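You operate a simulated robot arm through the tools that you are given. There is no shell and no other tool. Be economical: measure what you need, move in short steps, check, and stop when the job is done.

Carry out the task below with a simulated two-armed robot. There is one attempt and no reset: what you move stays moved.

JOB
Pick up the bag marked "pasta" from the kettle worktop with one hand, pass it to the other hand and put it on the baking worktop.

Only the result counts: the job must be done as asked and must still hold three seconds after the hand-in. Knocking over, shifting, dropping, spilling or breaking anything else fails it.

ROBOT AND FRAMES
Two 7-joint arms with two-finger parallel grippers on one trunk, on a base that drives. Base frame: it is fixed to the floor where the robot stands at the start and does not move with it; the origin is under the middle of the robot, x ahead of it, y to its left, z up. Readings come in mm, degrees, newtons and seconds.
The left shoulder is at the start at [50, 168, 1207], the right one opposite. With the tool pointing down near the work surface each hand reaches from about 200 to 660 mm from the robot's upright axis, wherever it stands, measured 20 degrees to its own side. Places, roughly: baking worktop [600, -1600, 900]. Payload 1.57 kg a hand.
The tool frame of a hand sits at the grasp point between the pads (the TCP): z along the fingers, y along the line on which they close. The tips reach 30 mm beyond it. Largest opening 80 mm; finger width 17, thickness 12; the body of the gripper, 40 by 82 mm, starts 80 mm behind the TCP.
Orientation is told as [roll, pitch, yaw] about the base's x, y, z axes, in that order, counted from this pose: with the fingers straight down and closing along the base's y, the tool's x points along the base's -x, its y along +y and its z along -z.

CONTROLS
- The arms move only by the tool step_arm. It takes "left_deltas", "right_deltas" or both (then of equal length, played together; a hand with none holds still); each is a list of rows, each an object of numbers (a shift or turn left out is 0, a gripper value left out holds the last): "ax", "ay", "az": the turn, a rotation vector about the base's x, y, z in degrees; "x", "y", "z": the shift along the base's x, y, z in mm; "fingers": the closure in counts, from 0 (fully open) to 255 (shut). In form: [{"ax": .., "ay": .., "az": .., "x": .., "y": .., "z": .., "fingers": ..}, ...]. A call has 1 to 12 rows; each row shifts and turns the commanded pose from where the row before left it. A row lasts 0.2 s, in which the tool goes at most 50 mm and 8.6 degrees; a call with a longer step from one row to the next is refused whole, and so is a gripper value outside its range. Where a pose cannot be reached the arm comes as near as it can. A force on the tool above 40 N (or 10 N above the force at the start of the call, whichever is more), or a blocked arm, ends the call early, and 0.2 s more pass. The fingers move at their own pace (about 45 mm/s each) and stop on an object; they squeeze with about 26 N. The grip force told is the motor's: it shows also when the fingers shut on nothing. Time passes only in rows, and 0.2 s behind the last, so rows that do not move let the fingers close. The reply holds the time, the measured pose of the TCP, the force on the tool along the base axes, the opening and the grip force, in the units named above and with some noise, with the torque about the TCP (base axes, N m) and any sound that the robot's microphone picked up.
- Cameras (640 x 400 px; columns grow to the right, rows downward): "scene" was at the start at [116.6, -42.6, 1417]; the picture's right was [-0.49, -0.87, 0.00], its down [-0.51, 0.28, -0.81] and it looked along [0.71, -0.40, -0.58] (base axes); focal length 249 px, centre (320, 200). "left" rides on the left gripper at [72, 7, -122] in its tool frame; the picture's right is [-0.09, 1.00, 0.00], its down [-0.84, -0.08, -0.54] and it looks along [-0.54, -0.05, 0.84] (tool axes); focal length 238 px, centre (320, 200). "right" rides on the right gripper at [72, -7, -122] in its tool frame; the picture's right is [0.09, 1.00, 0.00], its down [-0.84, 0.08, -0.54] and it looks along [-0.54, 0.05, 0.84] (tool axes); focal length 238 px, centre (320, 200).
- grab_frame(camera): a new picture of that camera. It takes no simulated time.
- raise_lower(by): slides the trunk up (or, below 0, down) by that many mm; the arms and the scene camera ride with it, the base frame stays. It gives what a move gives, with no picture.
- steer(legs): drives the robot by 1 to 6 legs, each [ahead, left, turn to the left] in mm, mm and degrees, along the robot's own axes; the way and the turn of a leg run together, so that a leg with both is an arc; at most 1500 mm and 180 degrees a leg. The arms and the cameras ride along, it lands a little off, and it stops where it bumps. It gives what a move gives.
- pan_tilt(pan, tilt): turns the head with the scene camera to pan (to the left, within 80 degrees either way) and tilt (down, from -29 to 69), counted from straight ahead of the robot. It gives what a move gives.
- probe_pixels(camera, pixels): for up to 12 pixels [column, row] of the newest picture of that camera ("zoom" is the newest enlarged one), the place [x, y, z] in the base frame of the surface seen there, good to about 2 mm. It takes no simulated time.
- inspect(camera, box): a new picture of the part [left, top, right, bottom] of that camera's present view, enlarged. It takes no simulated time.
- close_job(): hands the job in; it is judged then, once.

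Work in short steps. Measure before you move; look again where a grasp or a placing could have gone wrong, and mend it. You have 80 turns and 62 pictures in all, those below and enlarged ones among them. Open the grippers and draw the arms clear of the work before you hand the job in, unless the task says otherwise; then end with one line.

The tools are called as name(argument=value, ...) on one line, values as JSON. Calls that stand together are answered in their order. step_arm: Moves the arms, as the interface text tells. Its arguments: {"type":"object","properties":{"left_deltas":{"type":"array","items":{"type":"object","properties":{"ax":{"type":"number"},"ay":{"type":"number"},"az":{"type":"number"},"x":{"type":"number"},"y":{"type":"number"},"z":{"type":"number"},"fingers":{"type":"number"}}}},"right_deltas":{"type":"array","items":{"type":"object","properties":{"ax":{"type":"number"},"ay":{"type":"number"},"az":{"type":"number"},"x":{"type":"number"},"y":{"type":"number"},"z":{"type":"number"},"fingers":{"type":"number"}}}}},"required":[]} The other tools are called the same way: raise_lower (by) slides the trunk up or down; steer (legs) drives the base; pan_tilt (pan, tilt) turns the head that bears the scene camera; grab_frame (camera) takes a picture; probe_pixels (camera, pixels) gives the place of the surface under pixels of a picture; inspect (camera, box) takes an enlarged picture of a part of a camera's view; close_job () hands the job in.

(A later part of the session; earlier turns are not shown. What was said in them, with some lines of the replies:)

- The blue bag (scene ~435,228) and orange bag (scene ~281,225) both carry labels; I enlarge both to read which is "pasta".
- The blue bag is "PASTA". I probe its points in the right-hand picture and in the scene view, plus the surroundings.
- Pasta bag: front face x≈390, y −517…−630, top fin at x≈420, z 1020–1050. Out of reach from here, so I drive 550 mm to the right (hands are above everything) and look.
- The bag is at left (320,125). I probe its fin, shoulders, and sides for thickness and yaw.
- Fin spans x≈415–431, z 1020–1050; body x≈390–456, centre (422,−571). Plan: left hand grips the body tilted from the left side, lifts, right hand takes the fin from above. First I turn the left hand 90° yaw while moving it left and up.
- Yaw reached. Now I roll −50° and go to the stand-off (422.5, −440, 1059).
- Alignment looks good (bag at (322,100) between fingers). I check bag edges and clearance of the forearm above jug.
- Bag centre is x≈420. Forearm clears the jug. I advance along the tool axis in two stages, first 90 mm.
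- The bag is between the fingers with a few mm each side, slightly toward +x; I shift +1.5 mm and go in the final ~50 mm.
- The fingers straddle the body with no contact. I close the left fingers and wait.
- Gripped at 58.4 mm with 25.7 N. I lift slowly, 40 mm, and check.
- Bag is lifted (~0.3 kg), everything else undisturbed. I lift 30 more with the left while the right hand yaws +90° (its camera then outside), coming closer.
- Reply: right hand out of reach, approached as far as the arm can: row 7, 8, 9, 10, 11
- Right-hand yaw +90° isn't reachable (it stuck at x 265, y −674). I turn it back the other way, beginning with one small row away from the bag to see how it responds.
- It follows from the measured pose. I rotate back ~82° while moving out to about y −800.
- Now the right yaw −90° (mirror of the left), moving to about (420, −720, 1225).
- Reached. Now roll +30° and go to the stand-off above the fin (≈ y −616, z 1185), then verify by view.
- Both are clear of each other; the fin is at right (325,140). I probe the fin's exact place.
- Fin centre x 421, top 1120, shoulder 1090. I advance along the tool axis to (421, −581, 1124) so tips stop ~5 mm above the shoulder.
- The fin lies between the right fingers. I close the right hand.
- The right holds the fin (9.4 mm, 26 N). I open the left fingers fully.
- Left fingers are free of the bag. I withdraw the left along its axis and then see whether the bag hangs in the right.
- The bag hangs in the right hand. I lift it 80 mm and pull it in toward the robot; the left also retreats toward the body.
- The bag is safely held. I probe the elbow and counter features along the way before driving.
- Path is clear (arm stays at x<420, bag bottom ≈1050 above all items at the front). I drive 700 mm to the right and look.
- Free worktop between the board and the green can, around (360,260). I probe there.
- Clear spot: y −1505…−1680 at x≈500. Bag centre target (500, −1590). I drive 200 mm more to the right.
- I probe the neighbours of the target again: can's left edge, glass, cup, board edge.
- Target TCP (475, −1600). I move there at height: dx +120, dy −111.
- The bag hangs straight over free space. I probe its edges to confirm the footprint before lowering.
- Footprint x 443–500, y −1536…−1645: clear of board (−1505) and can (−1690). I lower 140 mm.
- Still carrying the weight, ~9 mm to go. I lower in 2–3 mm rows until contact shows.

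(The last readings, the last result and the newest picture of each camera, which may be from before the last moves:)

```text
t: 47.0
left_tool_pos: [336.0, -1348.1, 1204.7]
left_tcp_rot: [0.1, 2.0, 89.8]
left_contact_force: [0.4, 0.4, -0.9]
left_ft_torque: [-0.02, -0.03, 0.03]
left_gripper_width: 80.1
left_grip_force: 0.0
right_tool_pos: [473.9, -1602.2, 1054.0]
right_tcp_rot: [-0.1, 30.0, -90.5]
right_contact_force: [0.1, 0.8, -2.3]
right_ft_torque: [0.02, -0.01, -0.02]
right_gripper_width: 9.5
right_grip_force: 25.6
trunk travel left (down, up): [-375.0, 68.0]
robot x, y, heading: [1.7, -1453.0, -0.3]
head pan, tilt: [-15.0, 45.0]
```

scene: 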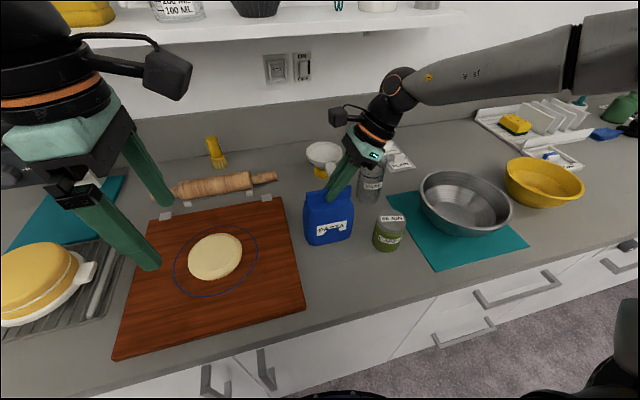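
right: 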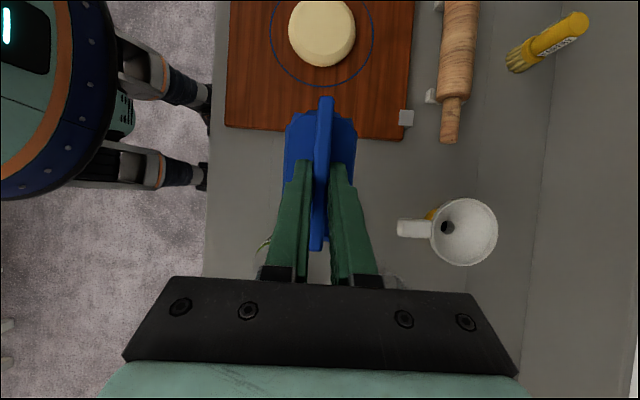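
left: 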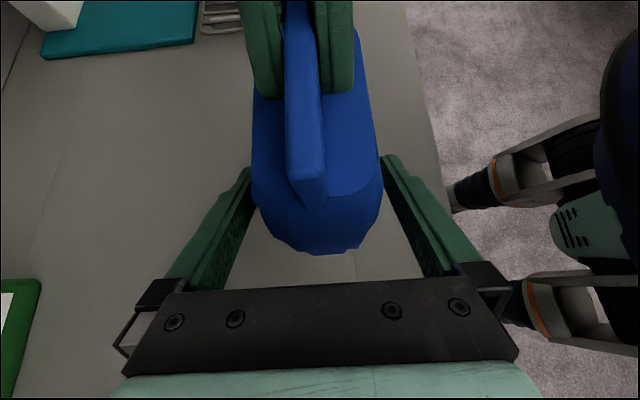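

No contact yet; 1 mm rows further.

step_arm(right_deltas=[{"z": -1}, {"z": -1}, {"z": -1}, {}])

```text
t: 48.0
left_tool_pos: [333.4, -1347.6, 1205.2]
left_tcp_rot: [-0.2, 1.9, 89.8]
left_contact_force: [0.6, -0.1, 0.2]
left_ft_torque: [0.02, 0.02, 0.0]
left_gripper_width: 80.0
left_grip_force: 0.0
right_tool_pos: [473.0, -1601.9, 1053.8]
right_tcp_rot: [0.3, 30.2, -90.3]
right_contact_force: [0.9, -5.2, 14.2]
right_ft_torque: [-0.62, 0.17, 0.09]
right_gripper_width: 9.7
right_grip_force: 26.2
trunk travel left (down, up): [-375.0, 68.0]
robot x, y, heading: [2.1, -1451.2, -0.2]
head pan, tilt: [-15.0, 45.0]
```

Contact (14 N up). I ease up 1.5 mm and open the right fingers.

step_arm(right_deltas=[{"z": 1.5}, {}, {"fingers": 0}, {}, {}, {}, {}, {}])

grab_frame(camera="right")

```text
t: 49.8
left_tool_pos: [335.6, -1347.1, 1203.6]
left_tcp_rot: [-0.1, 2.1, 89.9]
left_contact_force: [0.3, 0.0, -0.3]
left_ft_torque: [0.0, -0.03, -0.01]
left_gripper_width: 80.3
left_grip_force: 0.1
right_tool_pos: [474.2, -1600.2, 1053.3]
right_tcp_rot: [-0.1, 30.0, -90.4]
right_contact_force: [-0.1, -0.4, -0.8]
right_ft_torque: [0.01, -0.01, -0.02]
right_gripper_width: 80.2
right_grip_force: 0.0
trunk travel left (down, up): [-375.0, 68.0]
robot x, y, heading: [-3.0, -1456.1, -0.1]
head pan, tilt: [-15.0, 45.0]
```

```text
31 pictures are left
```

right: 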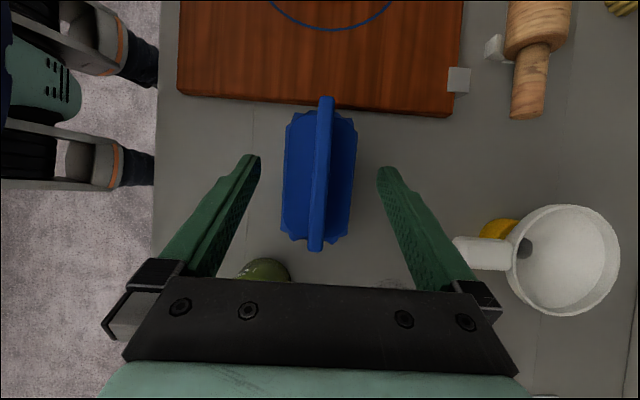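

Released, bag stands. I withdraw upward along the tool axis, then back toward the robot.

step_arm(right_deltas=[{"y": -4, "z": 7}, {"y": -8, "z": 14}, {"y": -10, "z": 18}, {"y": -10, "z": 18}, {"z": 25}, {"z": 30}, {"z": 30}, {"x": -25}, {"x": -40}, {"x": -40}, {"x": -25}, {}])

grab_frame(camera="scene")

```text
t: 52.4
left_tool_pos: [335.0, -1346.2, 1205.9]
left_tcp_rot: [0.1, 2.0, 90.0]
left_contact_force: [0.8, 0.2, 0.2]
left_ft_torque: [0.0, 0.02, -0.01]
left_gripper_width: 80.2
left_grip_force: 0.0
right_tool_pos: [343.7, -1632.8, 1195.6]
right_tcp_rot: [-0.1, 30.0, -90.4]
right_contact_force: [0.7, -0.4, -0.1]
right_ft_torque: [-0.02, 0.03, -0.03]
right_gripper_width: 79.6
right_grip_force: 0.0
trunk travel left (down, up): [-375.0, 68.0]
robot x, y, heading: [-2.6, -1453.4, -0.2]
head pan, tilt: [-15.0, 45.0]
```

```text
30 pictures are left
```

scene: 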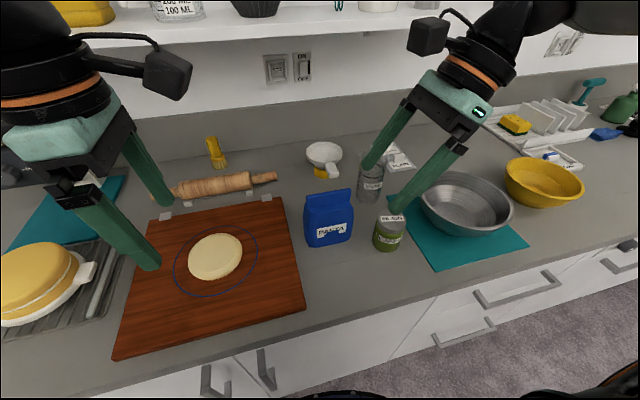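

The bag stands upright at (328,217), nothing else has moved, both grippers are open and clear. I hand in.

close_job()

```text
The job is handed in.
```

The pasta bag was picked up with the left hand, passed to the right hand and set upright on the baking worktop between the cutting board and the green can. In the last picture nothing else had moved, and both grippers were open and clear when I handed the job in.
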